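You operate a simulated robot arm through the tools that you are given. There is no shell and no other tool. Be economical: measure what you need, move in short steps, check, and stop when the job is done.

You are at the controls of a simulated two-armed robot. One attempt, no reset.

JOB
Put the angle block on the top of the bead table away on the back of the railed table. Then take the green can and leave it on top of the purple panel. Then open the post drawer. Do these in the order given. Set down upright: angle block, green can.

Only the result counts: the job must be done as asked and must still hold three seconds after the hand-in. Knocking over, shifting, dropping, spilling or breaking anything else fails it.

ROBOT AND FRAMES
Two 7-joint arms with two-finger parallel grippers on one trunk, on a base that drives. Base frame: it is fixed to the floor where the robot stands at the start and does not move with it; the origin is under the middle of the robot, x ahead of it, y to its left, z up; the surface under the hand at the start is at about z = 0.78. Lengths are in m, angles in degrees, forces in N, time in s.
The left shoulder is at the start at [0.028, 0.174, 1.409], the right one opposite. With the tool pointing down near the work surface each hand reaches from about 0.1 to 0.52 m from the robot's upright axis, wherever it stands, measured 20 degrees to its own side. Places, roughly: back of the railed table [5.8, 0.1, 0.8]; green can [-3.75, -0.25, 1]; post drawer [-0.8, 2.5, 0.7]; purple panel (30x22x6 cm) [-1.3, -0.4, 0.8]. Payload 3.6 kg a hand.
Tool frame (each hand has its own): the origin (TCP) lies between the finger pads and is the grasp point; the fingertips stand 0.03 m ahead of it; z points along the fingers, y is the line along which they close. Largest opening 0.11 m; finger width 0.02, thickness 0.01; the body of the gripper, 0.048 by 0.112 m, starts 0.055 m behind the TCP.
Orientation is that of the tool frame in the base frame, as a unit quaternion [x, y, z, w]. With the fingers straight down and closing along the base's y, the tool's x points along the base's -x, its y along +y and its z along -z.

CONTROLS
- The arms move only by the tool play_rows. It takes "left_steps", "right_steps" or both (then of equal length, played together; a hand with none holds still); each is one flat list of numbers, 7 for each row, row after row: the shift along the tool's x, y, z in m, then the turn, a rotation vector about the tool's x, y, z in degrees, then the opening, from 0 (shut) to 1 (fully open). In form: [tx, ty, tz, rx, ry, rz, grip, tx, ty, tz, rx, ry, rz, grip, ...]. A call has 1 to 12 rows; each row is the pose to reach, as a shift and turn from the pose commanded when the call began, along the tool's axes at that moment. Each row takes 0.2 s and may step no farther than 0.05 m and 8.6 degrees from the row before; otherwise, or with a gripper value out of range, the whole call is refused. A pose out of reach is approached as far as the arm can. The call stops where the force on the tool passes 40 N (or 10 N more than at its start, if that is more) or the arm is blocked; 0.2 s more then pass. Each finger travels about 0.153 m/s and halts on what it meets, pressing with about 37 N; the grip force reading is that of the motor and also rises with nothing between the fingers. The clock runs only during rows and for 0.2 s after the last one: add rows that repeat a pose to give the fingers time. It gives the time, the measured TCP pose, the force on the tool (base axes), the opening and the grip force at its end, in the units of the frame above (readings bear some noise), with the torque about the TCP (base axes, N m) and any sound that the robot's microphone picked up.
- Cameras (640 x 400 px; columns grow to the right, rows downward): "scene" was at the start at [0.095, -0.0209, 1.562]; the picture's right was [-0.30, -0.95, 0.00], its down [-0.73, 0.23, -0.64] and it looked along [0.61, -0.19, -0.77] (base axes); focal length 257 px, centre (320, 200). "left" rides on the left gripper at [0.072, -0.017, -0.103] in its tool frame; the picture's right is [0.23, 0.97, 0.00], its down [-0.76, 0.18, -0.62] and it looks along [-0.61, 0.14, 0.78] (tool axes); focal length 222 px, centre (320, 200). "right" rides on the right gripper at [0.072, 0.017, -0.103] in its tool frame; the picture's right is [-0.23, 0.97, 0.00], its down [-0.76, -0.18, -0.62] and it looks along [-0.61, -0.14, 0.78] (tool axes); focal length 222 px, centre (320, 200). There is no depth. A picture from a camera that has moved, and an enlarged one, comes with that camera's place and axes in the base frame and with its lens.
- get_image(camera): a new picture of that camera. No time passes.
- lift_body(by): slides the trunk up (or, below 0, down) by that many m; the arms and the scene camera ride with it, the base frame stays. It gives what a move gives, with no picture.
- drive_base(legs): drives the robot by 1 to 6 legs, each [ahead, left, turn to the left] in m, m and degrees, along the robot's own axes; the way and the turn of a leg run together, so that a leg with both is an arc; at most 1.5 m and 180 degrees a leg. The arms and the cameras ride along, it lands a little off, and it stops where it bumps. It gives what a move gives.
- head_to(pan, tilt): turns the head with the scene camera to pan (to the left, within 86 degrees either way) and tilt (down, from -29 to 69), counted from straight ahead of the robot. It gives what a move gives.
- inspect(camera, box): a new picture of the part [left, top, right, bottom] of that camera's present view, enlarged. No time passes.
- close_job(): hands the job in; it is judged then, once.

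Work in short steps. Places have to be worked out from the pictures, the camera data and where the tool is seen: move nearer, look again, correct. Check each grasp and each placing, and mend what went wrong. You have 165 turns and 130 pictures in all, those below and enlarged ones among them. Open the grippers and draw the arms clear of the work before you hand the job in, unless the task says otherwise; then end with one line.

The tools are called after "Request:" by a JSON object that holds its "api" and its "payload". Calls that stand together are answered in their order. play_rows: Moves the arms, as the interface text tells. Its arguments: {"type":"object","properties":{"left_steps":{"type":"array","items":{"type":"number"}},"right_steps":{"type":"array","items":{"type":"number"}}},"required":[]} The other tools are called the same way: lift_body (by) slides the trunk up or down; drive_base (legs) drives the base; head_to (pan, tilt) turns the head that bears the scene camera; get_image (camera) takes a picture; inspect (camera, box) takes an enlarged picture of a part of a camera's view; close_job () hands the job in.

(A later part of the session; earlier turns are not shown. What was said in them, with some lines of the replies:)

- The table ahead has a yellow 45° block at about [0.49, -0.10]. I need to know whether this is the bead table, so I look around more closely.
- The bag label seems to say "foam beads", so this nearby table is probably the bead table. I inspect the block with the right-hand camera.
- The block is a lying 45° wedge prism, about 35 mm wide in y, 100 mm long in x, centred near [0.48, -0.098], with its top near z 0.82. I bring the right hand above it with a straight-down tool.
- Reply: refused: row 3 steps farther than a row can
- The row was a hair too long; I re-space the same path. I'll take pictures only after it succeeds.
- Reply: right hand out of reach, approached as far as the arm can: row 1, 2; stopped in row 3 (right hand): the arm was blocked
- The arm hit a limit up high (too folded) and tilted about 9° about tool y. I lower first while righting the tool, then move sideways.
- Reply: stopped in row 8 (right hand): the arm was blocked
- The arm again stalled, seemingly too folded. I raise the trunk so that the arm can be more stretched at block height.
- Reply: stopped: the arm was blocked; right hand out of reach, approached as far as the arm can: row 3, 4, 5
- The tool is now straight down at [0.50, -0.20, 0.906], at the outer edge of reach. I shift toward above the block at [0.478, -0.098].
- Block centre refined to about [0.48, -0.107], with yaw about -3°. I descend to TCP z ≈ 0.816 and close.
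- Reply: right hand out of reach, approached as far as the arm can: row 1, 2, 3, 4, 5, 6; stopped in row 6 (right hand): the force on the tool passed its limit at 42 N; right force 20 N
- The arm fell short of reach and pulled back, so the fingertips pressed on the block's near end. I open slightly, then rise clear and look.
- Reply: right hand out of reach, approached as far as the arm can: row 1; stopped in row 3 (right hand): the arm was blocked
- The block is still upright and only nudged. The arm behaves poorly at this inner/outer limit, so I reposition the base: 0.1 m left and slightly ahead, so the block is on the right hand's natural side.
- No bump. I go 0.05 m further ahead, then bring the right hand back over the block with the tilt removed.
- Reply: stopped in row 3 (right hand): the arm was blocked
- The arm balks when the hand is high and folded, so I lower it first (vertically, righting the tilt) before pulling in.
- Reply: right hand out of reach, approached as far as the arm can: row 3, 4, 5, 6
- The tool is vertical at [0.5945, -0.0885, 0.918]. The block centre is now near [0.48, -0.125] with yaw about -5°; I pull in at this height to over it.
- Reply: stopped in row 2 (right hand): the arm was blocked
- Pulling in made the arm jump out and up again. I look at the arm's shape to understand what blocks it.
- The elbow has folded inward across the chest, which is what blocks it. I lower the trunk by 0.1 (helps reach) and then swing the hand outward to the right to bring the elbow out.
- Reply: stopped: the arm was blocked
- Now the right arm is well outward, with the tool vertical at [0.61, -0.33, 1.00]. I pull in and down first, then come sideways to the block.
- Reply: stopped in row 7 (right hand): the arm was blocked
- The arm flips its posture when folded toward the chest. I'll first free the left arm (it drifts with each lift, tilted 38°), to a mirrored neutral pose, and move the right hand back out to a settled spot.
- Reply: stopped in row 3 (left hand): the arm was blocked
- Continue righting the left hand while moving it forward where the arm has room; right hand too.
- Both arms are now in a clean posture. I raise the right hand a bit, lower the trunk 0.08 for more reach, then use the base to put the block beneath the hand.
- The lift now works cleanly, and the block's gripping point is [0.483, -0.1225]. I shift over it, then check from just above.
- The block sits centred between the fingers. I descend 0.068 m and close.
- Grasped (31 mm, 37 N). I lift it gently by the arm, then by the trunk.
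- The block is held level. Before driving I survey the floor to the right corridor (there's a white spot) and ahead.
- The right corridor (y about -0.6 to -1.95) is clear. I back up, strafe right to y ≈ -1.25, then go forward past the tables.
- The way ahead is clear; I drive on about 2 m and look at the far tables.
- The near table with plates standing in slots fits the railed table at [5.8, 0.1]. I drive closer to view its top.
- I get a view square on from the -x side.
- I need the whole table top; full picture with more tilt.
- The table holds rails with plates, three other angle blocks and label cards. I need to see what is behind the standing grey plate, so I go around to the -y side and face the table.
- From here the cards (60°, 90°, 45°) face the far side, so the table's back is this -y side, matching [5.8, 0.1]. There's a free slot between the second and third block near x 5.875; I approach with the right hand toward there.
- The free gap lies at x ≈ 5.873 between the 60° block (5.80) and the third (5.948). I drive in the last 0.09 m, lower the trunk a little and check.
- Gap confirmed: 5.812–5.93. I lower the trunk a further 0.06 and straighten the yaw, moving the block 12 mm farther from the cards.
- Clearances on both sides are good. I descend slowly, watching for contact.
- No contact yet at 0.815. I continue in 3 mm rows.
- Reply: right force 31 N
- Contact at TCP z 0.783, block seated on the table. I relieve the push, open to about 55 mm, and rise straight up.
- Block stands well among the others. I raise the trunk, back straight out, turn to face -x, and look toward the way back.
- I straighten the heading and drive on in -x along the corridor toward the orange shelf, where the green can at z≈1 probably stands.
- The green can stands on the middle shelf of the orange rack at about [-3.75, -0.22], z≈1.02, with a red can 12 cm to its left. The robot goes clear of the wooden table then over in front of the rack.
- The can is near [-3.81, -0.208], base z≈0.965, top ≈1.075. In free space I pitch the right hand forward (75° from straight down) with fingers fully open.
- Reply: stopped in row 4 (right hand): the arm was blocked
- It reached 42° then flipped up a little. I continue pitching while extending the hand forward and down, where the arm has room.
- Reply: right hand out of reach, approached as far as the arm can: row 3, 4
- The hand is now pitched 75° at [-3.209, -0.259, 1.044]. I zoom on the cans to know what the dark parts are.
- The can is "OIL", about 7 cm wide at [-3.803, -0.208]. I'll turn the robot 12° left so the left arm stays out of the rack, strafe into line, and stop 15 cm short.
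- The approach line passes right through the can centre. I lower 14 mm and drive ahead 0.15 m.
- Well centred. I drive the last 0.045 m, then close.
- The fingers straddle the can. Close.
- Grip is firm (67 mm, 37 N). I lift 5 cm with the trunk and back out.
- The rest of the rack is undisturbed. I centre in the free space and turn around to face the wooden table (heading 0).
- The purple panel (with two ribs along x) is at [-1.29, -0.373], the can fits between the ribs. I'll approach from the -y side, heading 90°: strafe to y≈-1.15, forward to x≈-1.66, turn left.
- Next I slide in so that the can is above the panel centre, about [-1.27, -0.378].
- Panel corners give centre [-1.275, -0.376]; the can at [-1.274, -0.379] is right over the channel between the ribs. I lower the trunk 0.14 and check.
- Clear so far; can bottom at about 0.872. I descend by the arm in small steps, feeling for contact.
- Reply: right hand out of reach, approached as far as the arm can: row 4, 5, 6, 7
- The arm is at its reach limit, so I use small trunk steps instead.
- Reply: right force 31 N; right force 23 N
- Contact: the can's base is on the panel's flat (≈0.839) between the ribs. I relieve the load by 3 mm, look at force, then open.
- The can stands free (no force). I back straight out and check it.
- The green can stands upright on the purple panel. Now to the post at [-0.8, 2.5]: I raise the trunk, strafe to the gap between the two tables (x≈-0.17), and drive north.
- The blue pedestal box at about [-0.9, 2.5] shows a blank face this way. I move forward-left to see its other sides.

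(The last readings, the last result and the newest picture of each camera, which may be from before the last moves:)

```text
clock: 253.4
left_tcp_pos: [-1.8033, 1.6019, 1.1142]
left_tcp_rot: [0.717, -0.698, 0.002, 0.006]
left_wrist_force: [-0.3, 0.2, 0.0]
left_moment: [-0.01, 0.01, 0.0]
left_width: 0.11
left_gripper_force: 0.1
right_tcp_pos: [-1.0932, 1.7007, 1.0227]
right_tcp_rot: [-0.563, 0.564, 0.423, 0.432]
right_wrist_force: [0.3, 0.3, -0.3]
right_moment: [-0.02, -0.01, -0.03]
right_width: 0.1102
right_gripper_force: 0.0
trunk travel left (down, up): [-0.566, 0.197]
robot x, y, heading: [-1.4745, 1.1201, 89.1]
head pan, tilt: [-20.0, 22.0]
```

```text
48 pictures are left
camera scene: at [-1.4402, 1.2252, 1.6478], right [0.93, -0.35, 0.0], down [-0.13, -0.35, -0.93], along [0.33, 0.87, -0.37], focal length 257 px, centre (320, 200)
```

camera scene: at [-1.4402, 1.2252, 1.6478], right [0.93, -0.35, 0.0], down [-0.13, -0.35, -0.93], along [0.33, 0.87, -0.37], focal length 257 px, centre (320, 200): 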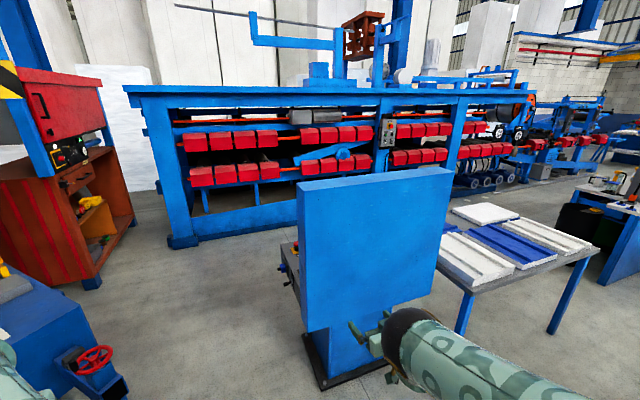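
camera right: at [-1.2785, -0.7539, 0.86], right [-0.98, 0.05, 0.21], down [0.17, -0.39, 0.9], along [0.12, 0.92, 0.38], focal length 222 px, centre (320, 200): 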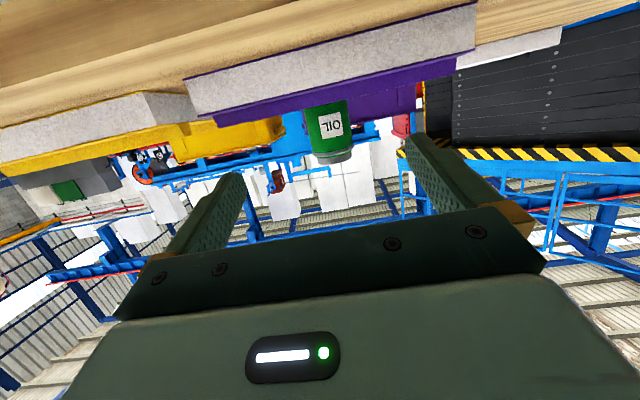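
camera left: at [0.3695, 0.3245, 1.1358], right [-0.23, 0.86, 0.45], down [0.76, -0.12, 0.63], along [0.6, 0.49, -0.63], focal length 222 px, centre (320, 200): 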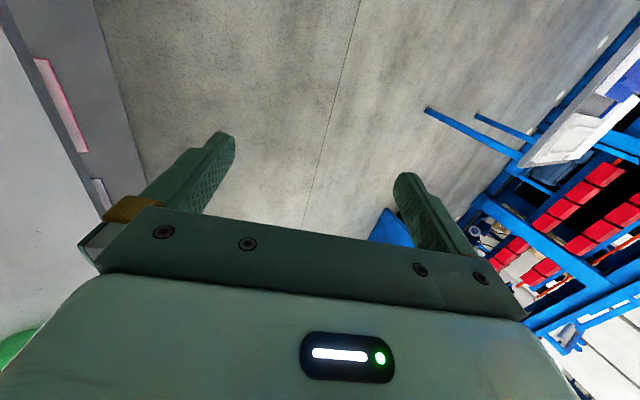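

The front (with the drawer) faces +y, toward the machine. The west gap is narrow, so I go around the east side of the panel table: strafe right to x≈1.15 first and look.

Request:
{"api": "drive_base", "payload": {"legs": [[0, -1.3, 0.7], [0, -1.3, 0]]}}

Request:
{"api": "head_to", "payload": {"pan": 0, "tilt": 25}}

Request:
{"api": "get_image", "payload": {"camera": "scene"}}

```text
clock: 266.2
left_tcp_pos: [0.8196, 1.5844, 1.1145]
left_tcp_rot: [0.722, -0.692, 0.003, 0.006]
left_wrist_force: [0.6, 0.5, 0.3]
left_moment: [-0.01, -0.02, -0.02]
left_width: 0.11
left_gripper_force: 0.2
right_tcp_pos: [1.5288, 1.6921, 1.0224]
right_tcp_rot: [0.567, -0.561, -0.426, -0.428]
right_wrist_force: [-0.5, -0.8, 0.5]
right_moment: [0.01, -0.04, 0.04]
right_width: 0.1101
right_gripper_force: 0.2
trunk travel left (down, up): [-0.566, 0.197]
robot x, y, heading: [1.1531, 1.1058, 89.9]
head pan, tilt: [-20.0, 22.0]
```

```text
clock: 267.0
left_tcp_pos: [0.819, 1.583, 1.1147]
left_tcp_rot: [0.722, -0.692, 0.002, 0.006]
left_wrist_force: [0.3, -0.9, 0.9]
left_moment: [0.02, 0.03, -0.02]
left_width: 0.1099
left_gripper_force: 0.0
right_tcp_pos: [1.5262, 1.6927, 1.0227]
right_tcp_rot: [0.567, -0.561, -0.425, -0.429]
right_wrist_force: [-0.1, 0.7, 0.2]
right_moment: [0.04, 0.02, -0.01]
right_width: 0.11
right_gripper_force: 0.1
trunk travel left (down, up): [-0.566, 0.197]
robot x, y, heading: [1.1589, 1.1037, 89.7]
head pan, tilt: [0.0, 25.0]
```

```text
47 pictures are left
camera scene: at [1.1559, 1.2169, 1.643], right [1.0, 0.0, 0.0], down [0.0, -0.42, -0.91], along [0.0, 0.91, -0.42], focal length 257 px, centre (320, 200)
```

scene: 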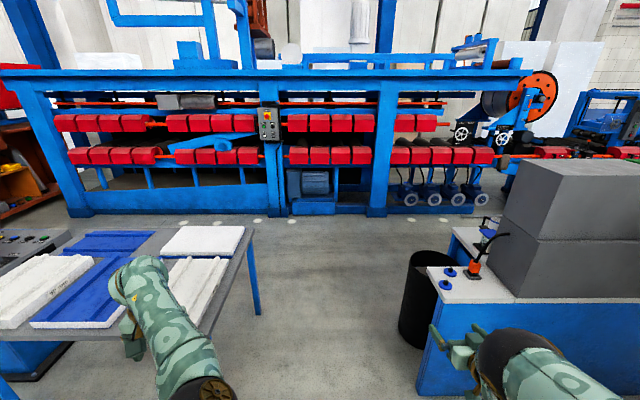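

The gap (x 0.74–1.65) is passable. I drive north to y≈3.35, then strafe west to x≈0.2 and look back at the post.

Request:
{"api": "drive_base", "payload": {"legs": [[1.3, 0.02, 0], [0.92, 0.0, 0], [0, 0.95, 0]]}}

Request:
{"api": "head_to", "payload": {"pan": 86, "tilt": 28}}

Request:
{"api": "get_image", "payload": {"camera": "scene"}}

```text
clock: 282.6
left_tcp_pos: [-0.1045, 3.8495, 1.1147]
left_tcp_rot: [0.713, -0.701, 0.003, 0.005]
left_wrist_force: [-0.1, -0.4, 0.7]
left_moment: [0.0, 0.01, -0.01]
left_width: 0.1099
left_gripper_force: 0.0
right_tcp_pos: [0.6057, 3.9392, 1.0219]
right_tcp_rot: [-0.559, 0.567, 0.421, 0.435]
right_wrist_force: [0.3, -0.4, -0.5]
right_moment: [0.0, -0.01, 0.02]
right_width: 0.11
right_gripper_force: 0.0
trunk travel left (down, up): [-0.566, 0.197]
robot x, y, heading: [0.2141, 3.3649, 88.2]
head pan, tilt: [0.0, 25.0]
```

```text
clock: 284.2
left_tcp_pos: [-0.1054, 3.8496, 1.1146]
left_tcp_rot: [0.713, -0.701, 0.004, 0.005]
left_wrist_force: [0.1, -0.4, -0.2]
left_moment: [-0.02, -0.02, 0.03]
left_width: 0.1099
left_gripper_force: 0.1
right_tcp_pos: [0.6059, 3.9385, 1.0236]
right_tcp_rot: [-0.559, 0.568, 0.42, 0.435]
right_wrist_force: [1.2, -1.0, -0.2]
right_moment: [0.02, 0.02, -0.04]
right_width: 0.1102
right_gripper_force: 0.1
trunk travel left (down, up): [-0.566, 0.197]
robot x, y, heading: [0.217, 3.359, 88.3]
head pan, tilt: [85.9, 28.0]
```

```text
46 pictures are left
camera scene: at [0.1284, 3.3915, 1.6382], right [0.1, 1.0, 0.0], down [0.47, -0.05, -0.88], along [-0.88, 0.09, -0.47], focal length 257 px, centre (320, 200)
```

scene: 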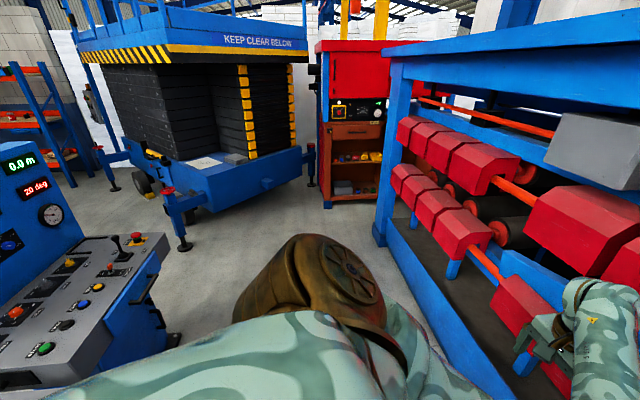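

The console's drawers with black handles are on its +y face. My left hand is near the red machine blocks, so I back away to y≈3.03, then turn right to face -y.

Request:
{"api": "drive_base", "payload": {"legs": [[-0.33, 0, 0], [0, 0, -178.3]]}}

Request:
{"api": "head_to", "payload": {"pan": -60, "tilt": 35}}

Request:
{"api": "get_image", "payload": {"camera": "scene"}}

```text
clock: 293.7
left_tcp_pos: [0.5333, 2.5552, 1.1135]
left_tcp_rot: [0.699, 0.715, 0.006, -0.002]
left_wrist_force: [-1.5, -1.1, 0.1]
left_moment: [0.01, -0.03, 0.0]
left_width: 0.1102
left_gripper_force: 0.0
right_tcp_pos: [-0.1762, 2.4596, 1.0234]
right_tcp_rot: [0.565, 0.562, -0.432, 0.423]
right_wrist_force: [0.0, 0.5, 0.0]
right_moment: [-0.02, 0.0, -0.01]
right_width: 0.1101
right_gripper_force: 0.1
trunk travel left (down, up): [-0.566, 0.197]
robot x, y, heading: [0.2109, 3.042, -91.2]
head pan, tilt: [85.9, 28.0]
```

```text
clock: 296.0
left_tcp_pos: [0.5356, 2.5561, 1.1138]
left_tcp_rot: [0.699, 0.715, 0.006, -0.003]
left_wrist_force: [0.1, -0.2, -0.2]
left_moment: [0.01, -0.01, -0.02]
left_width: 0.1099
left_gripper_force: 0.1
right_tcp_pos: [-0.176, 2.4601, 1.0223]
right_tcp_rot: [0.566, 0.561, -0.433, 0.421]
right_wrist_force: [-1.0, -0.1, 0.1]
right_moment: [0.04, 0.01, -0.02]
right_width: 0.1099
right_gripper_force: 0.1
trunk travel left (down, up): [-0.566, 0.197]
robot x, y, heading: [0.209, 3.038, -91.1]
head pan, tilt: [-60.0, 35.0]
```

```text
45 pictures are left
camera scene: at [0.1312, 2.9821, 1.6272], right [-0.48, 0.88, 0.0], down [0.5, 0.28, -0.82], along [-0.72, -0.4, -0.57], focal length 257 px, centre (320, 200)
```

scene: 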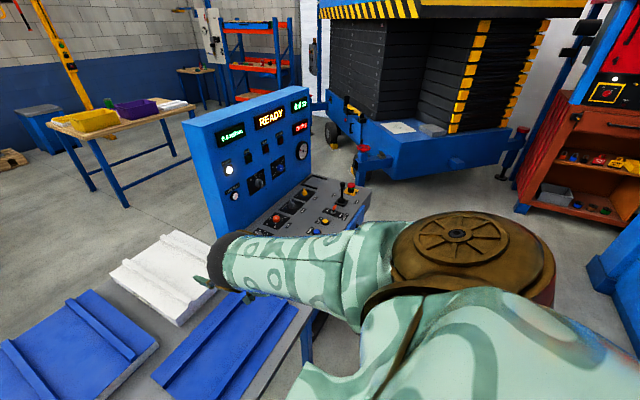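

I back up to y≈3.45 and strafe west to x≈-0.75 in front of the console.

Request:
{"api": "drive_base", "payload": {"legs": [[-0.42, 0, 1.1], [0, -0.7, 0]]}}

Request:
{"api": "head_to", "payload": {"pan": -15, "tilt": 45}}

Request:
{"api": "get_image", "payload": {"camera": "scene"}}

```text
clock: 301.9
left_tcp_pos: [-0.1457, 2.9734, 1.1138]
left_tcp_rot: [0.69, 0.724, 0.007, -0.002]
left_wrist_force: [-0.5, 0.1, 0.2]
left_moment: [0.03, -0.03, -0.03]
left_width: 0.1101
left_gripper_force: 0.2
right_tcp_pos: [-0.8544, 2.8598, 1.0223]
right_tcp_rot: [0.558, 0.568, -0.428, 0.428]
right_wrist_force: [0.3, -0.5, -0.4]
right_moment: [-0.01, -0.02, 0.01]
right_width: 0.1101
right_gripper_force: 0.1
trunk travel left (down, up): [-0.566, 0.197]
robot x, y, heading: [-0.4846, 3.4499, -89.6]
head pan, tilt: [-60.0, 35.0]
```

```text
clock: 303.1
left_tcp_pos: [-0.1471, 2.9737, 1.1152]
left_tcp_rot: [0.69, 0.723, 0.006, -0.002]
left_wrist_force: [-0.9, 0.3, -0.1]
left_moment: [0.0, -0.02, 0.0]
left_width: 0.11
left_gripper_force: 0.0
right_tcp_pos: [-0.853, 2.8616, 1.0223]
right_tcp_rot: [0.559, 0.568, -0.428, 0.426]
right_wrist_force: [-0.4, 0.7, 0.3]
right_moment: [0.01, 0.02, 0.0]
right_width: 0.1101
right_gripper_force: 0.0
trunk travel left (down, up): [-0.566, 0.197]
robot x, y, heading: [-0.4833, 3.45, -89.6]
head pan, tilt: [-15.0, 45.0]
```

```text
44 pictures are left
camera scene: at [-0.504, 3.3563, 1.6124], right [-0.97, 0.26, 0.0], down [0.18, 0.68, -0.71], along [-0.18, -0.68, -0.71], focal length 257 px, centre (320, 200)
```

scene: 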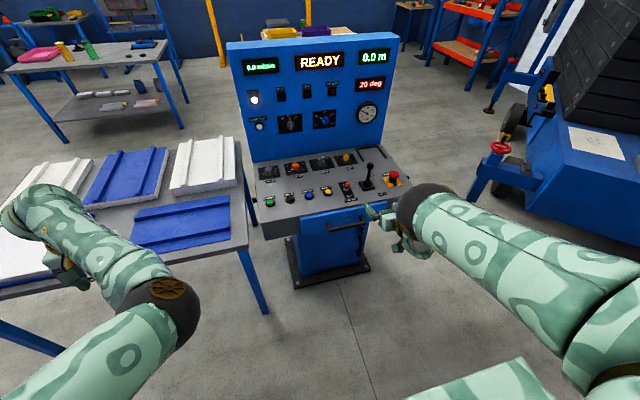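

Request:
{"api": "inspect", "payload": {"camera": "scene", "box": [240, 140, 440, 300]}}

Request:
{"api": "get_image", "payload": {"camera": "right"}}

```text
2.50 times, centred on (340, 220) of scene
camera zoom: at [-0.504, 3.3563, 1.6124], right [-0.97, 0.26, 0.0], down [0.18, 0.68, -0.71], along [-0.18, -0.68, -0.71], focal length 642 px, centre (270, 150)
```

zoom: 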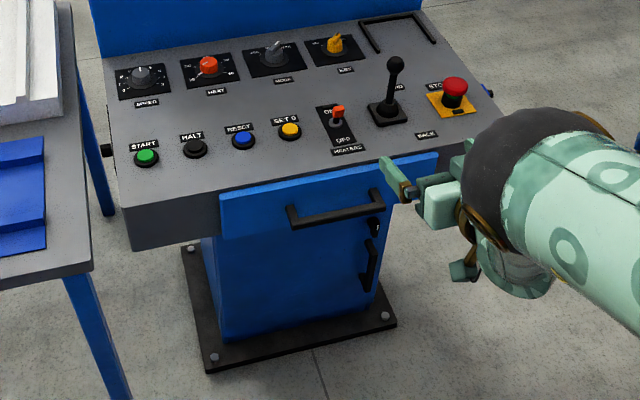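

```text
42 pictures are left
camera right: at [-0.8381, 2.9794, 0.9818], right [0.98, -0.05, 0.21], down [-0.17, 0.39, 0.9], along [-0.13, -0.92, 0.37], focal length 222 px, centre (320, 200)
```

right: 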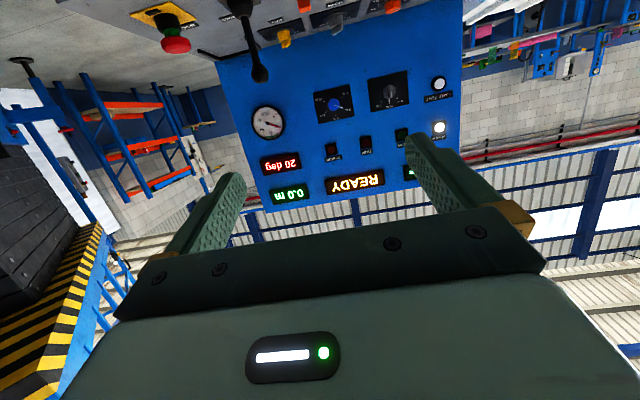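

The drawer front with a horizontal bar handle is under the desk, at about [-0.81, 2.67, 0.7]; below it a door with a vertical handle. I back off slightly, roll the right hand 90° so it closes vertically, and then lower the trunk.

Request:
{"api": "drive_base", "payload": {"legs": [[-0.1, 0, -0.4]]}}

Request:
{"api": "play_rows", "payload": {"right_steps": [0, 0, 0, 0, 0, 8.5, 1, 0, 0, 0, 0, 0, 17, 1, 0, 0, 0, 0, 0, 25.5, 1, 0, 0, 0, 0, 0, 34, 1, 0, 0, 0, 0, 0, 42.5, 1, 0, 0, 0, 0, 0, 51, 1, 0, 0, 0, 0, 0, 59.5, 1, 0, 0, 0, 0, 0, 68, 1, 0, 0, 0, 0, 0, 76, 1, 0, 0, 0, 0, 0, 84, 1, 0, 0, 0, 0, 0, 90, 1, 0, 0, 0, 0, 0, 90, 1]}}

Request:
{"api": "get_image", "payload": {"camera": "right"}}

```text
clock: 304.2
left_tcp_pos: [-0.1478, 3.0705, 1.1157]
left_tcp_rot: [0.692, 0.722, 0.006, -0.002]
left_wrist_force: [-0.5, -0.6, -0.2]
left_moment: [-0.01, 0.01, 0.01]
left_width: 0.11
left_gripper_force: 0.1
right_tcp_pos: [-0.857, 2.9618, 1.0237]
right_tcp_rot: [0.561, 0.566, -0.429, 0.425]
right_wrist_force: [-0.2, 0.9, 0.1]
right_moment: [-0.01, -0.01, 0.02]
right_width: 0.11
right_gripper_force: 0.0
trunk travel left (down, up): [-0.566, 0.197]
robot x, y, heading: [-0.4877, 3.5436, -90.1]
head pan, tilt: [-15.0, 45.0]
```

```text
clock: 306.8
left_tcp_pos: [-0.1492, 3.0711, 1.1144]
left_tcp_rot: [0.692, 0.721, 0.006, -0.003]
left_wrist_force: [-0.5, -0.8, 0.3]
left_moment: [0.02, 0.0, -0.03]
left_width: 0.11
left_gripper_force: 0.1
right_tcp_pos: [-0.8574, 2.9607, 1.0222]
right_tcp_rot: [0.797, 0.004, -0.002, 0.604]
right_wrist_force: [0.3, 0.1, 0.2]
right_moment: [-0.02, 0.03, 0.0]
right_width: 0.1098
right_gripper_force: 0.0
trunk travel left (down, up): [-0.566, 0.197]
robot x, y, heading: [-0.4859, 3.5483, -90.0]
head pan, tilt: [-15.0, 45.0]
```

```text
41 pictures are left
camera right: at [-0.7842, 3.056, 1.0671], right [-0.22, -0.27, 0.94], down [-0.76, 0.64, 0.0], along [-0.61, -0.72, -0.34], focal length 222 px, centre (320, 200)
```

right: 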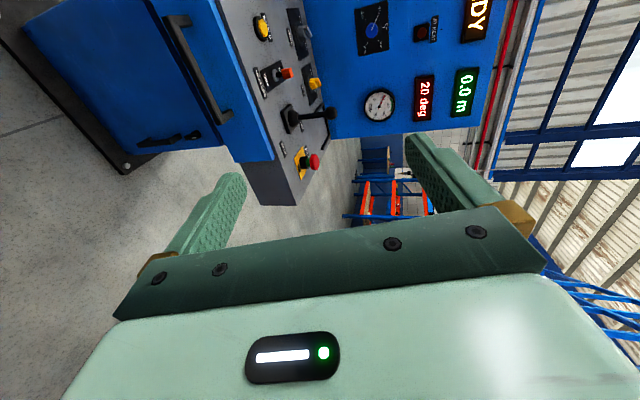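

Triangulating gives the bar handle: x -0.73…-0.885, y ≈ 2.66, z ≈ 0.71. I lower the trunk 0.30, narrow the gripper to ~55 mm, and look again.

Request:
{"api": "lift_body", "payload": {"by": -0.3}}

Request:
{"api": "play_rows", "payload": {"right_steps": [0, 0, 0, 0, 0, 0, 0.5, 0, 0, 0, 0, 0, 0, 0.5, 0, 0, 0, 0, 0, 0, 0.5]}}

Request:
{"api": "get_image", "payload": {"camera": "right"}}

Request:
{"api": "get_image", "payload": {"camera": "scene"}}

```text
clock: 309.8
left_tcp_pos: [-0.1481, 3.0712, 0.8157]
left_tcp_rot: [0.692, 0.722, 0.007, -0.002]
left_wrist_force: [-0.3, -0.2, -0.4]
left_moment: [0.01, -0.01, 0.01]
left_width: 0.11
left_gripper_force: 0.2
right_tcp_pos: [-0.857, 2.9606, 0.7241]
right_tcp_rot: [0.797, 0.005, -0.001, 0.604]
right_wrist_force: [-0.1, 0.6, 0.3]
right_moment: [-0.01, 0.02, 0.03]
right_width: 0.1102
right_gripper_force: 0.0
trunk travel left (down, up): [-0.266, 0.497]
robot x, y, heading: [-0.4851, 3.5497, -89.9]
head pan, tilt: [-15.0, 45.0]
```

```text
clock: 310.6
left_tcp_pos: [-0.1487, 3.0708, 0.8149]
left_tcp_rot: [0.692, 0.722, 0.006, -0.002]
left_wrist_force: [0.3, 0.8, 0.6]
left_moment: [-0.01, 0.02, 0.02]
left_width: 0.1102
left_gripper_force: 0.0
right_tcp_pos: [-0.8567, 2.9618, 0.7223]
right_tcp_rot: [0.797, 0.005, -0.001, 0.603]
right_wrist_force: [-0.1, 0.3, -0.3]
right_moment: [-0.03, 0.0, 0.01]
right_width: 0.0547
right_gripper_force: 0.1
trunk travel left (down, up): [-0.266, 0.497]
robot x, y, heading: [-0.4806, 3.5502, -89.9]
head pan, tilt: [-15.0, 45.0]
```

```text
40 pictures are left
camera right: at [-0.7841, 3.0561, 0.7674], right [-0.22, -0.26, 0.94], down [-0.76, 0.64, 0.0], along [-0.61, -0.72, -0.34], focal length 222 px, centre (320, 200)
```

right: 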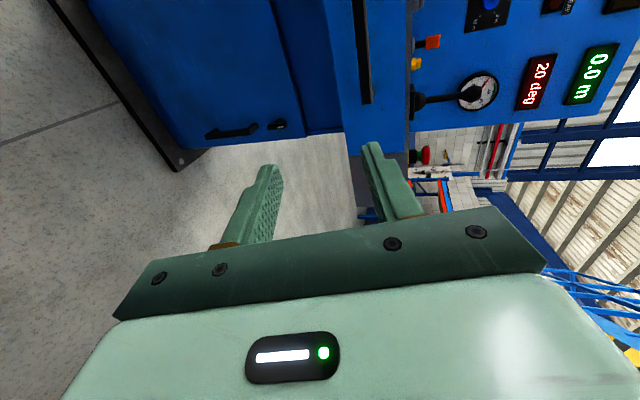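

```text
39 pictures are left
camera scene: at [-0.5044, 3.3774, 1.3091], right [-0.97, 0.26, 0.0], down [0.18, 0.68, -0.71], along [-0.18, -0.68, -0.71], focal length 257 px, centre (320, 200)
```

scene: 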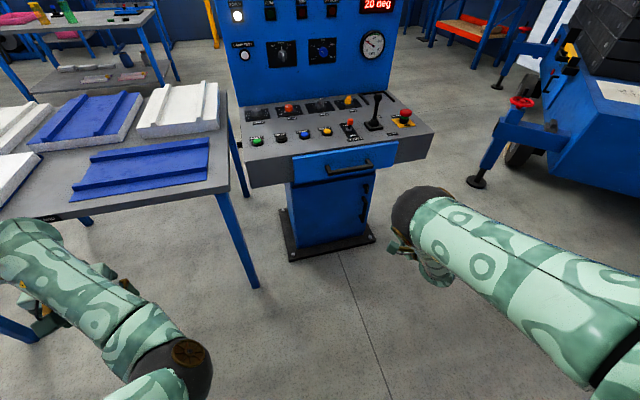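

I refine the handle position with a zoom of the new scene view.

Request:
{"api": "inspect", "payload": {"camera": "scene", "box": [280, 130, 400, 210]}}

Request:
{"api": "inspect", "payload": {"camera": "right", "box": [280, 0, 440, 120]}}

```text
5.00 times, centred on (340, 170) of scene
camera zoom: at [-0.5044, 3.3774, 1.3091], right [-0.97, 0.26, 0.0], down [0.18, 0.68, -0.71], along [-0.18, -0.68, -0.71], focal length 1284 px, centre (220, 350)
```

zoom: 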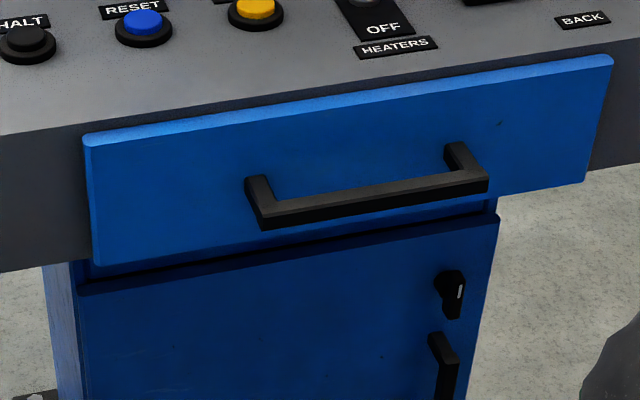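

```text
3.33 times, centred on (360, 60) of right
camera zoom: at [-0.7841, 3.0561, 0.7674], right [-0.22, -0.26, 0.94], down [-0.76, 0.64, 0.0], along [-0.61, -0.72, -0.34], focal length 740 px, centre (187, 667)
```

zoom: 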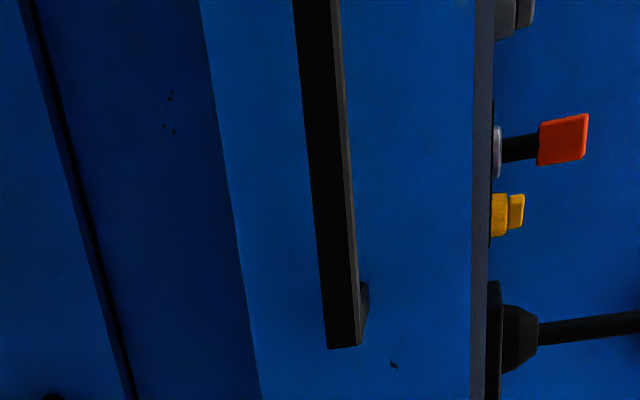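

Consistent fix: bar at y≈2.69, z≈0.718, x -0.72…-0.893. I drive left 0.05 and ahead 0.22, then check.

Request:
{"api": "drive_base", "payload": {"legs": [[0, 0.05, 0], [0.22, 0, 0]]}}

Request:
{"api": "get_image", "payload": {"camera": "right"}}

Request:
{"api": "inspect", "payload": {"camera": "scene", "box": [260, 120, 460, 280]}}

```text
clock: 312.8
left_tcp_pos: [-0.1008, 2.85, 0.8138]
left_tcp_rot: [0.693, 0.721, 0.007, -0.003]
left_wrist_force: [-0.5, -0.4, -0.1]
left_moment: [0.04, -0.01, 0.02]
left_width: 0.1099
left_gripper_force: 0.0
right_tcp_pos: [-0.8096, 2.7436, 0.7206]
right_tcp_rot: [0.798, 0.003, -0.003, 0.603]
right_wrist_force: [-0.1, -0.2, -0.5]
right_moment: [0.0, 0.01, 0.0]
right_width: 0.0548
right_gripper_force: 0.0
trunk travel left (down, up): [-0.266, 0.497]
robot x, y, heading: [-0.4323, 3.3304, -90.1]
head pan, tilt: [-15.0, 45.0]
```

```text
36 pictures are left
camera right: at [-0.7355, 2.8379, 0.7668], right [-0.22, -0.27, 0.94], down [-0.76, 0.65, 0.01], along [-0.61, -0.71, -0.34], focal length 222 px, centre (320, 200)
```

right: 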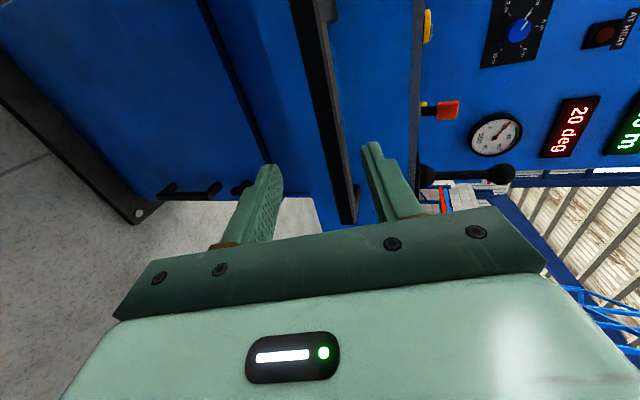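

```text
2.50 times, centred on (360, 200) of scene
camera zoom: at [-0.4547, 3.1576, 1.3089], right [-0.96, 0.26, 0.0], down [0.19, 0.68, -0.71], along [-0.19, -0.68, -0.71], focal length 642 px, centre (220, 200)
```

zoom: 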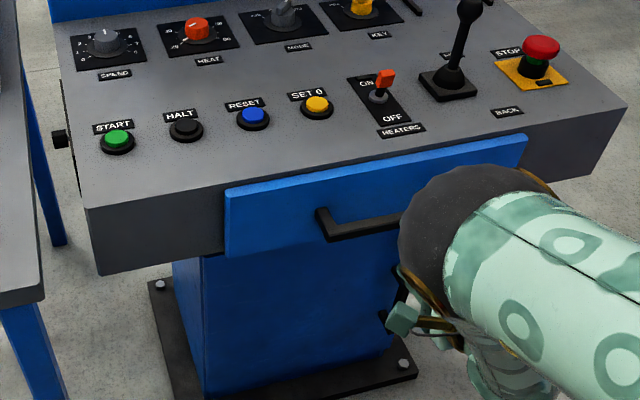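

The bar is between the fingers in height (z≈0.72). I advance 0.045 m and close on it.

Request:
{"api": "drive_base", "payload": {"legs": [[0.045, 0, 0]]}}

Request:
{"api": "play_rows", "payload": {"right_steps": [0, 0, 0, 0, 0, 0, 0.4, 0, 0, 0, 0, 0, 0, 0.2, 0, 0, 0, 0, 0, 0, 0, 0, 0, 0, 0, 0, 0, 0, 0, 0, 0, 0, 0, 0, 0]}}

Request:
{"api": "get_image", "payload": {"camera": "right"}}

```text
clock: 313.7
left_tcp_pos: [-0.1015, 2.8055, 0.8137]
left_tcp_rot: [0.694, 0.72, 0.007, -0.003]
left_wrist_force: [-0.6, -0.5, 0.4]
left_moment: [0.01, 0.01, -0.02]
left_width: 0.1104
left_gripper_force: 0.1
right_tcp_pos: [-0.8094, 2.6976, 0.7208]
right_tcp_rot: [0.798, 0.003, -0.003, 0.602]
right_wrist_force: [-0.2, -0.4, -1.0]
right_moment: [0.03, -0.01, 0.0]
right_width: 0.0549
right_gripper_force: 0.1
trunk travel left (down, up): [-0.266, 0.497]
robot x, y, heading: [-0.4357, 3.2874, -90.5]
head pan, tilt: [-15.0, 45.0]
```

```text
clock: 314.9
left_tcp_pos: [-0.1001, 2.8067, 0.8141]
left_tcp_rot: [0.694, 0.72, 0.006, -0.004]
left_wrist_force: [0.8, -0.7, -0.4]
left_moment: [0.02, 0.01, 0.01]
left_width: 0.1101
left_gripper_force: 0.1
right_tcp_pos: [-0.8092, 2.7003, 0.7208]
right_tcp_rot: [0.798, 0.002, -0.003, 0.603]
right_wrist_force: [3.3, 4.3, -12.0]
right_moment: [-0.23, -0.96, -0.44]
right_width: 0.019
right_gripper_force: 45.1
trunk travel left (down, up): [-0.266, 0.497]
robot x, y, heading: [-0.4374, 3.2832, -90.1]
head pan, tilt: [-15.0, 45.0]
```

```text
34 pictures are left
camera right: at [-0.736, 2.7942, 0.7662], right [-0.22, -0.27, 0.94], down [-0.76, 0.65, 0.01], along [-0.61, -0.71, -0.35], focal length 222 px, centre (320, 200)
```

right: 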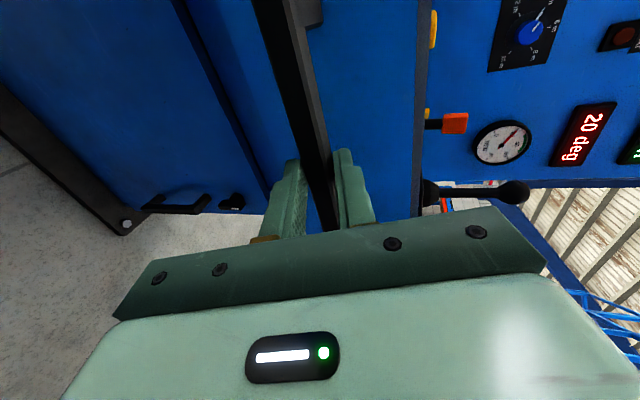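

The handle is gripped (19 mm). I pull by driving back, first 0.1 m.

Request:
{"api": "drive_base", "payload": {"legs": [[-0.1, 0, 0]]}}

Request:
{"api": "get_image", "payload": {"camera": "scene"}}

```text
clock: 316.1
left_tcp_pos: [-0.1007, 2.9065, 0.8144]
left_tcp_rot: [0.693, 0.721, 0.008, -0.003]
left_wrist_force: [1.4, 0.6, 0.5]
left_moment: [0.01, 0.01, 0.02]
left_width: 0.1101
left_gripper_force: 0.0
right_tcp_pos: [-0.8084, 2.7987, 0.7205]
right_tcp_rot: [0.798, 0.003, -0.002, 0.603]
right_wrist_force: [-7.3, -1.1, -19.1]
right_moment: [-0.16, -0.62, -0.74]
right_width: 0.0192
right_gripper_force: 44.6
trunk travel left (down, up): [-0.266, 0.497]
robot x, y, heading: [-0.4319, 3.3836, -90.5]
head pan, tilt: [-15.0, 45.0]
```

```text
33 pictures are left
camera scene: at [-0.4563, 3.2128, 1.3088], right [-0.97, 0.26, 0.0], down [0.19, 0.68, -0.71], along [-0.18, -0.68, -0.71], focal length 257 px, centre (320, 200)
```

scene: 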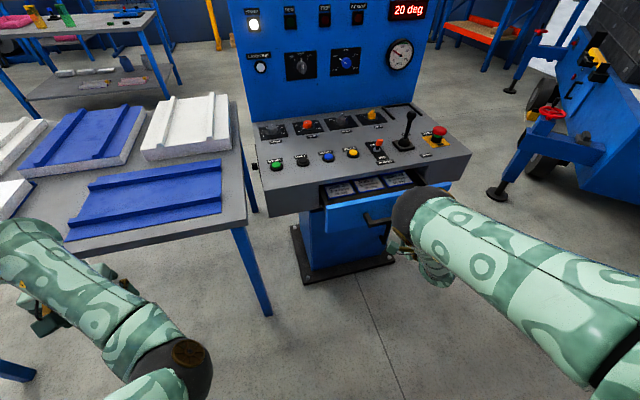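

The drawer is sliding open. I pull further, another 0.14 m.

Request:
{"api": "drive_base", "payload": {"legs": [[-0.14, 0, 0]]}}

Request:
{"api": "get_image", "payload": {"camera": "scene"}}

```text
clock: 317.4
left_tcp_pos: [-0.0996, 3.0459, 0.8158]
left_tcp_rot: [0.692, 0.722, 0.007, -0.001]
left_wrist_force: [-0.1, 0.1, 0.9]
left_moment: [0.01, 0.02, -0.02]
left_width: 0.1102
left_gripper_force: 0.0
right_tcp_pos: [-0.8086, 2.9386, 0.7221]
right_tcp_rot: [0.797, 0.003, -0.003, 0.603]
right_wrist_force: [-13.9, 0.4, -11.3]
right_moment: [-0.29, -0.5, -1.36]
right_width: 0.0193
right_gripper_force: 44.8
trunk travel left (down, up): [-0.266, 0.497]
robot x, y, heading: [-0.4325, 3.5236, -90.0]
head pan, tilt: [-15.0, 45.0]
```

```text
32 pictures are left
camera scene: at [-0.4563, 3.3529, 1.3089], right [-0.97, 0.26, 0.0], down [0.19, 0.68, -0.71], along [-0.18, -0.68, -0.71], focal length 257 px, centre (320, 200)
```

scene: 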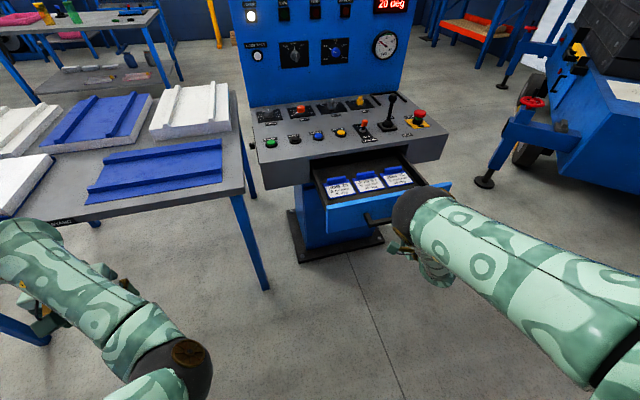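

It's open about 0.24 m. I try a little more to find the end of travel.

Request:
{"api": "drive_base", "payload": {"legs": [[-0.06, 0, 0]]}}

Request:
{"api": "inspect", "payload": {"camera": "scene", "box": [240, 90, 480, 270]}}

```text
clock: 318.3
left_tcp_pos: [-0.0983, 3.0771, 0.8141]
left_tcp_rot: [0.692, 0.722, 0.006, -0.002]
left_wrist_force: [-0.3, -0.7, -0.9]
left_moment: [0.01, 0.0, 0.01]
left_width: 0.1099
left_gripper_force: 0.0
right_tcp_pos: [-0.806, 2.9671, 0.7226]
right_tcp_rot: [0.797, 0.003, -0.001, 0.604]
right_wrist_force: [-3.1, 1.5, -4.2]
right_moment: [-0.11, -0.82, 0.75]
right_width: 0.0169
right_gripper_force: 44.9
trunk travel left (down, up): [-0.266, 0.497]
robot x, y, heading: [-0.4328, 3.5517, -89.9]
head pan, tilt: [-15.0, 45.0]
stopped in leg 1: the force on the tool passed its limit at 131 N (the readings are from after the stop); the commanded pose is now the measured one
```

```text
2.22 times, centred on (360, 180) of scene
camera zoom: at [-0.4545, 3.3842, 1.3092], right [-0.97, 0.26, 0.0], down [0.18, 0.68, -0.71], along [-0.18, -0.68, -0.71], focal length 571 px, centre (231, 244)
```

zoom: 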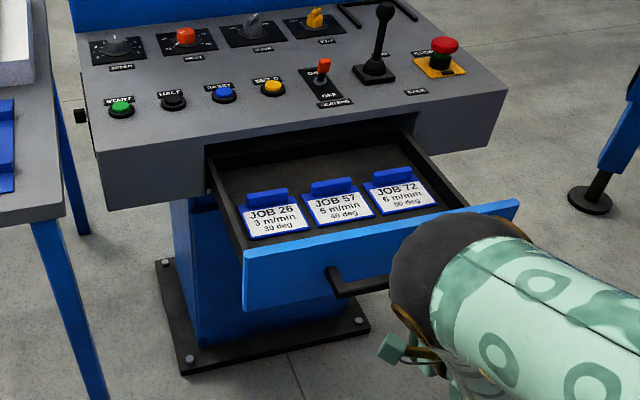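

The drawer hit its end stop, so it's fully open. I open the gripper and back away from the handle.

Request:
{"api": "play_rows", "payload": {"right_steps": [0, 0, 0, 0, 0, 0, 0.2, 0, 0, 0, 0, 0, 0, 0.4, 0, 0, 0, 0, 0, 0, 0.55, 0, 0, 0, 0, 0, 0, 0.55]}}

Request:
{"api": "drive_base", "payload": {"legs": [[-0.09, 0, 0]]}}

Request:
{"api": "inspect", "payload": {"camera": "scene", "box": [240, 90, 480, 270]}}

Request:
{"api": "get_image", "payload": {"camera": "right"}}

```text
clock: 319.3
left_tcp_pos: [-0.0984, 3.0779, 0.8153]
left_tcp_rot: [0.692, 0.722, 0.006, -0.003]
left_wrist_force: [0.1, -0.8, 0.3]
left_moment: [0.0, 0.01, 0.02]
left_width: 0.1098
left_gripper_force: 0.0
right_tcp_pos: [-0.8062, 2.9669, 0.7231]
right_tcp_rot: [0.796, 0.004, -0.003, 0.605]
right_wrist_force: [-0.3, 1.1, -1.5]
right_moment: [0.0, -0.02, 0.02]
right_width: 0.0603
right_gripper_force: 0.1
trunk travel left (down, up): [-0.266, 0.497]
robot x, y, heading: [-0.4344, 3.5567, -89.7]
head pan, tilt: [-15.0, 45.0]
```

```text
clock: 320.4
left_tcp_pos: [-0.0993, 3.1676, 0.816]
left_tcp_rot: [0.692, 0.722, 0.005, -0.001]
left_wrist_force: [1.3, -0.8, 0.3]
left_moment: [0.0, 0.03, -0.03]
left_width: 0.11
left_gripper_force: 0.2
right_tcp_pos: [-0.8055, 3.0562, 0.7244]
right_tcp_rot: [0.796, 0.004, -0.003, 0.605]
right_wrist_force: [-0.2, 0.0, -0.1]
right_moment: [0.01, -0.01, -0.02]
right_width: 0.061
right_gripper_force: 0.1
trunk travel left (down, up): [-0.266, 0.497]
robot x, y, heading: [-0.4329, 3.6429, -89.9]
head pan, tilt: [-15.0, 45.0]
```

```text
2.22 times, centred on (360, 180) of scene
camera zoom: at [-0.4539, 3.4758, 1.3094], right [-0.97, 0.26, 0.0], down [0.18, 0.68, -0.71], along [-0.18, -0.68, -0.71], focal length 571 px, centre (231, 244)
```

zoom: 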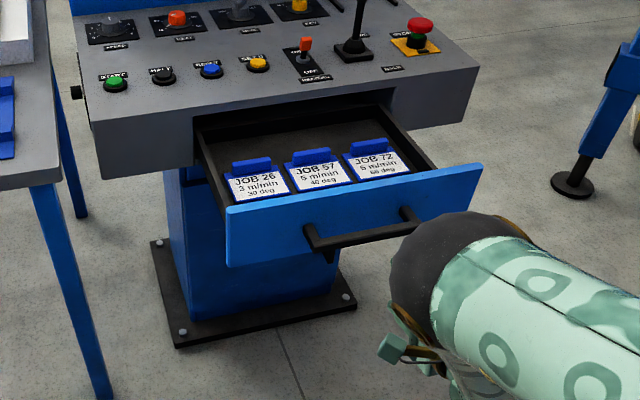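

```text
29 pictures are left
camera right: at [-0.7336, 3.1519, 0.7688], right [-0.22, -0.26, 0.94], down [-0.76, 0.65, 0.0], along [-0.61, -0.72, -0.34], focal length 222 px, centre (320, 200)
```

right: 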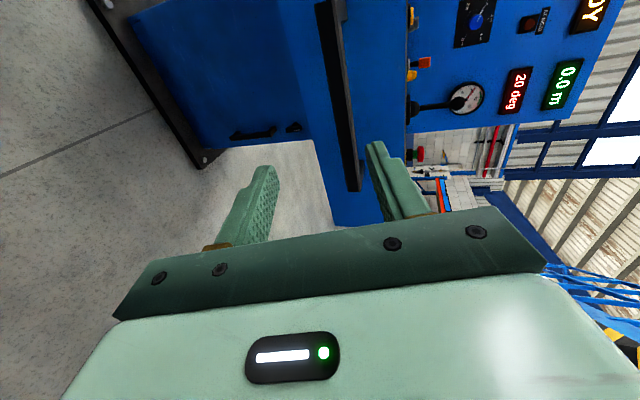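

The drawer is fully open and the hand is clear. I move sideways a little for clearance, then hand in.

Request:
{"api": "drive_base", "payload": {"legs": [[0, 0.3, 0]]}}

Request:
{"api": "play_rows", "payload": {"right_steps": [0, 0, 0, 0, 0, 0, 0.8, 0, 0, 0, 0, 0, 0, 1, 0, 0, 0, 0, 0, 0, 1]}}

Request:
{"api": "get_image", "payload": {"camera": "scene"}}

```text
clock: 322.4
left_tcp_pos: [0.198, 3.1642, 0.8149]
left_tcp_rot: [0.694, 0.72, 0.005, -0.003]
left_wrist_force: [0.7, -0.6, -0.6]
left_moment: [-0.03, 0.0, 0.0]
left_width: 0.1101
left_gripper_force: 0.1
right_tcp_pos: [-0.5112, 3.0571, 0.7243]
right_tcp_rot: [0.796, 0.002, -0.005, 0.605]
right_wrist_force: [0.1, -0.3, 0.1]
right_moment: [0.02, 0.0, -0.01]
right_width: 0.0607
right_gripper_force: 0.0
trunk travel left (down, up): [-0.266, 0.497]
robot x, y, heading: [-0.1349, 3.6438, -90.2]
head pan, tilt: [-15.0, 45.0]
```

```text
clock: 323.2
left_tcp_pos: [0.1975, 3.1642, 0.8145]
left_tcp_rot: [0.694, 0.72, 0.006, -0.003]
left_wrist_force: [1.0, 0.1, 0.7]
left_moment: [-0.01, 0.03, 0.01]
left_width: 0.1102
left_gripper_force: 0.0
right_tcp_pos: [-0.5102, 3.0574, 0.7238]
right_tcp_rot: [0.796, 0.001, -0.005, 0.605]
right_wrist_force: [-0.5, 0.5, -0.1]
right_moment: [-0.01, 0.02, 0.0]
right_width: 0.11
right_gripper_force: 0.1
trunk travel left (down, up): [-0.266, 0.497]
robot x, y, heading: [-0.134, 3.6444, -90.4]
head pan, tilt: [-15.0, 45.0]
```

```text
28 pictures are left
camera scene: at [-0.1563, 3.4731, 1.3091], right [-0.96, 0.27, 0.0], down [0.19, 0.68, -0.71], along [-0.19, -0.68, -0.71], focal length 257 px, centre (320, 200)
```

scene: 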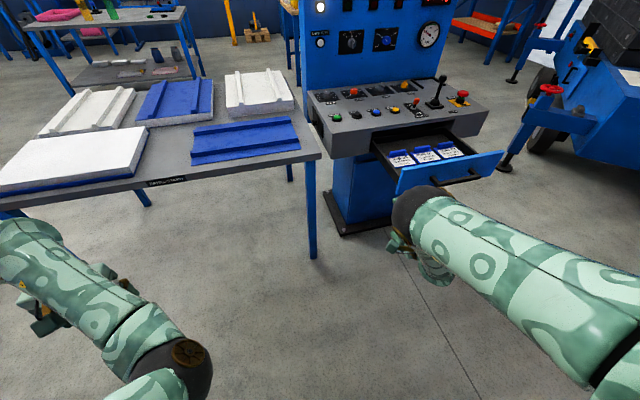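

The latest picture shows the drawer standing open. Both grippers are open and the arms are clear, so I hand in.

Request:
{"api": "close_job", "payload": {}}

```text
The job is handed in.
```

I did all three in order and handed in: the 45° angle block is on the back of the railed table, the green can stands upright on the purple panel, and the post drawer is fully open. I took the side at y ≈ 0.1 as the back, going by the coordinates you gave and the way the label cards face.
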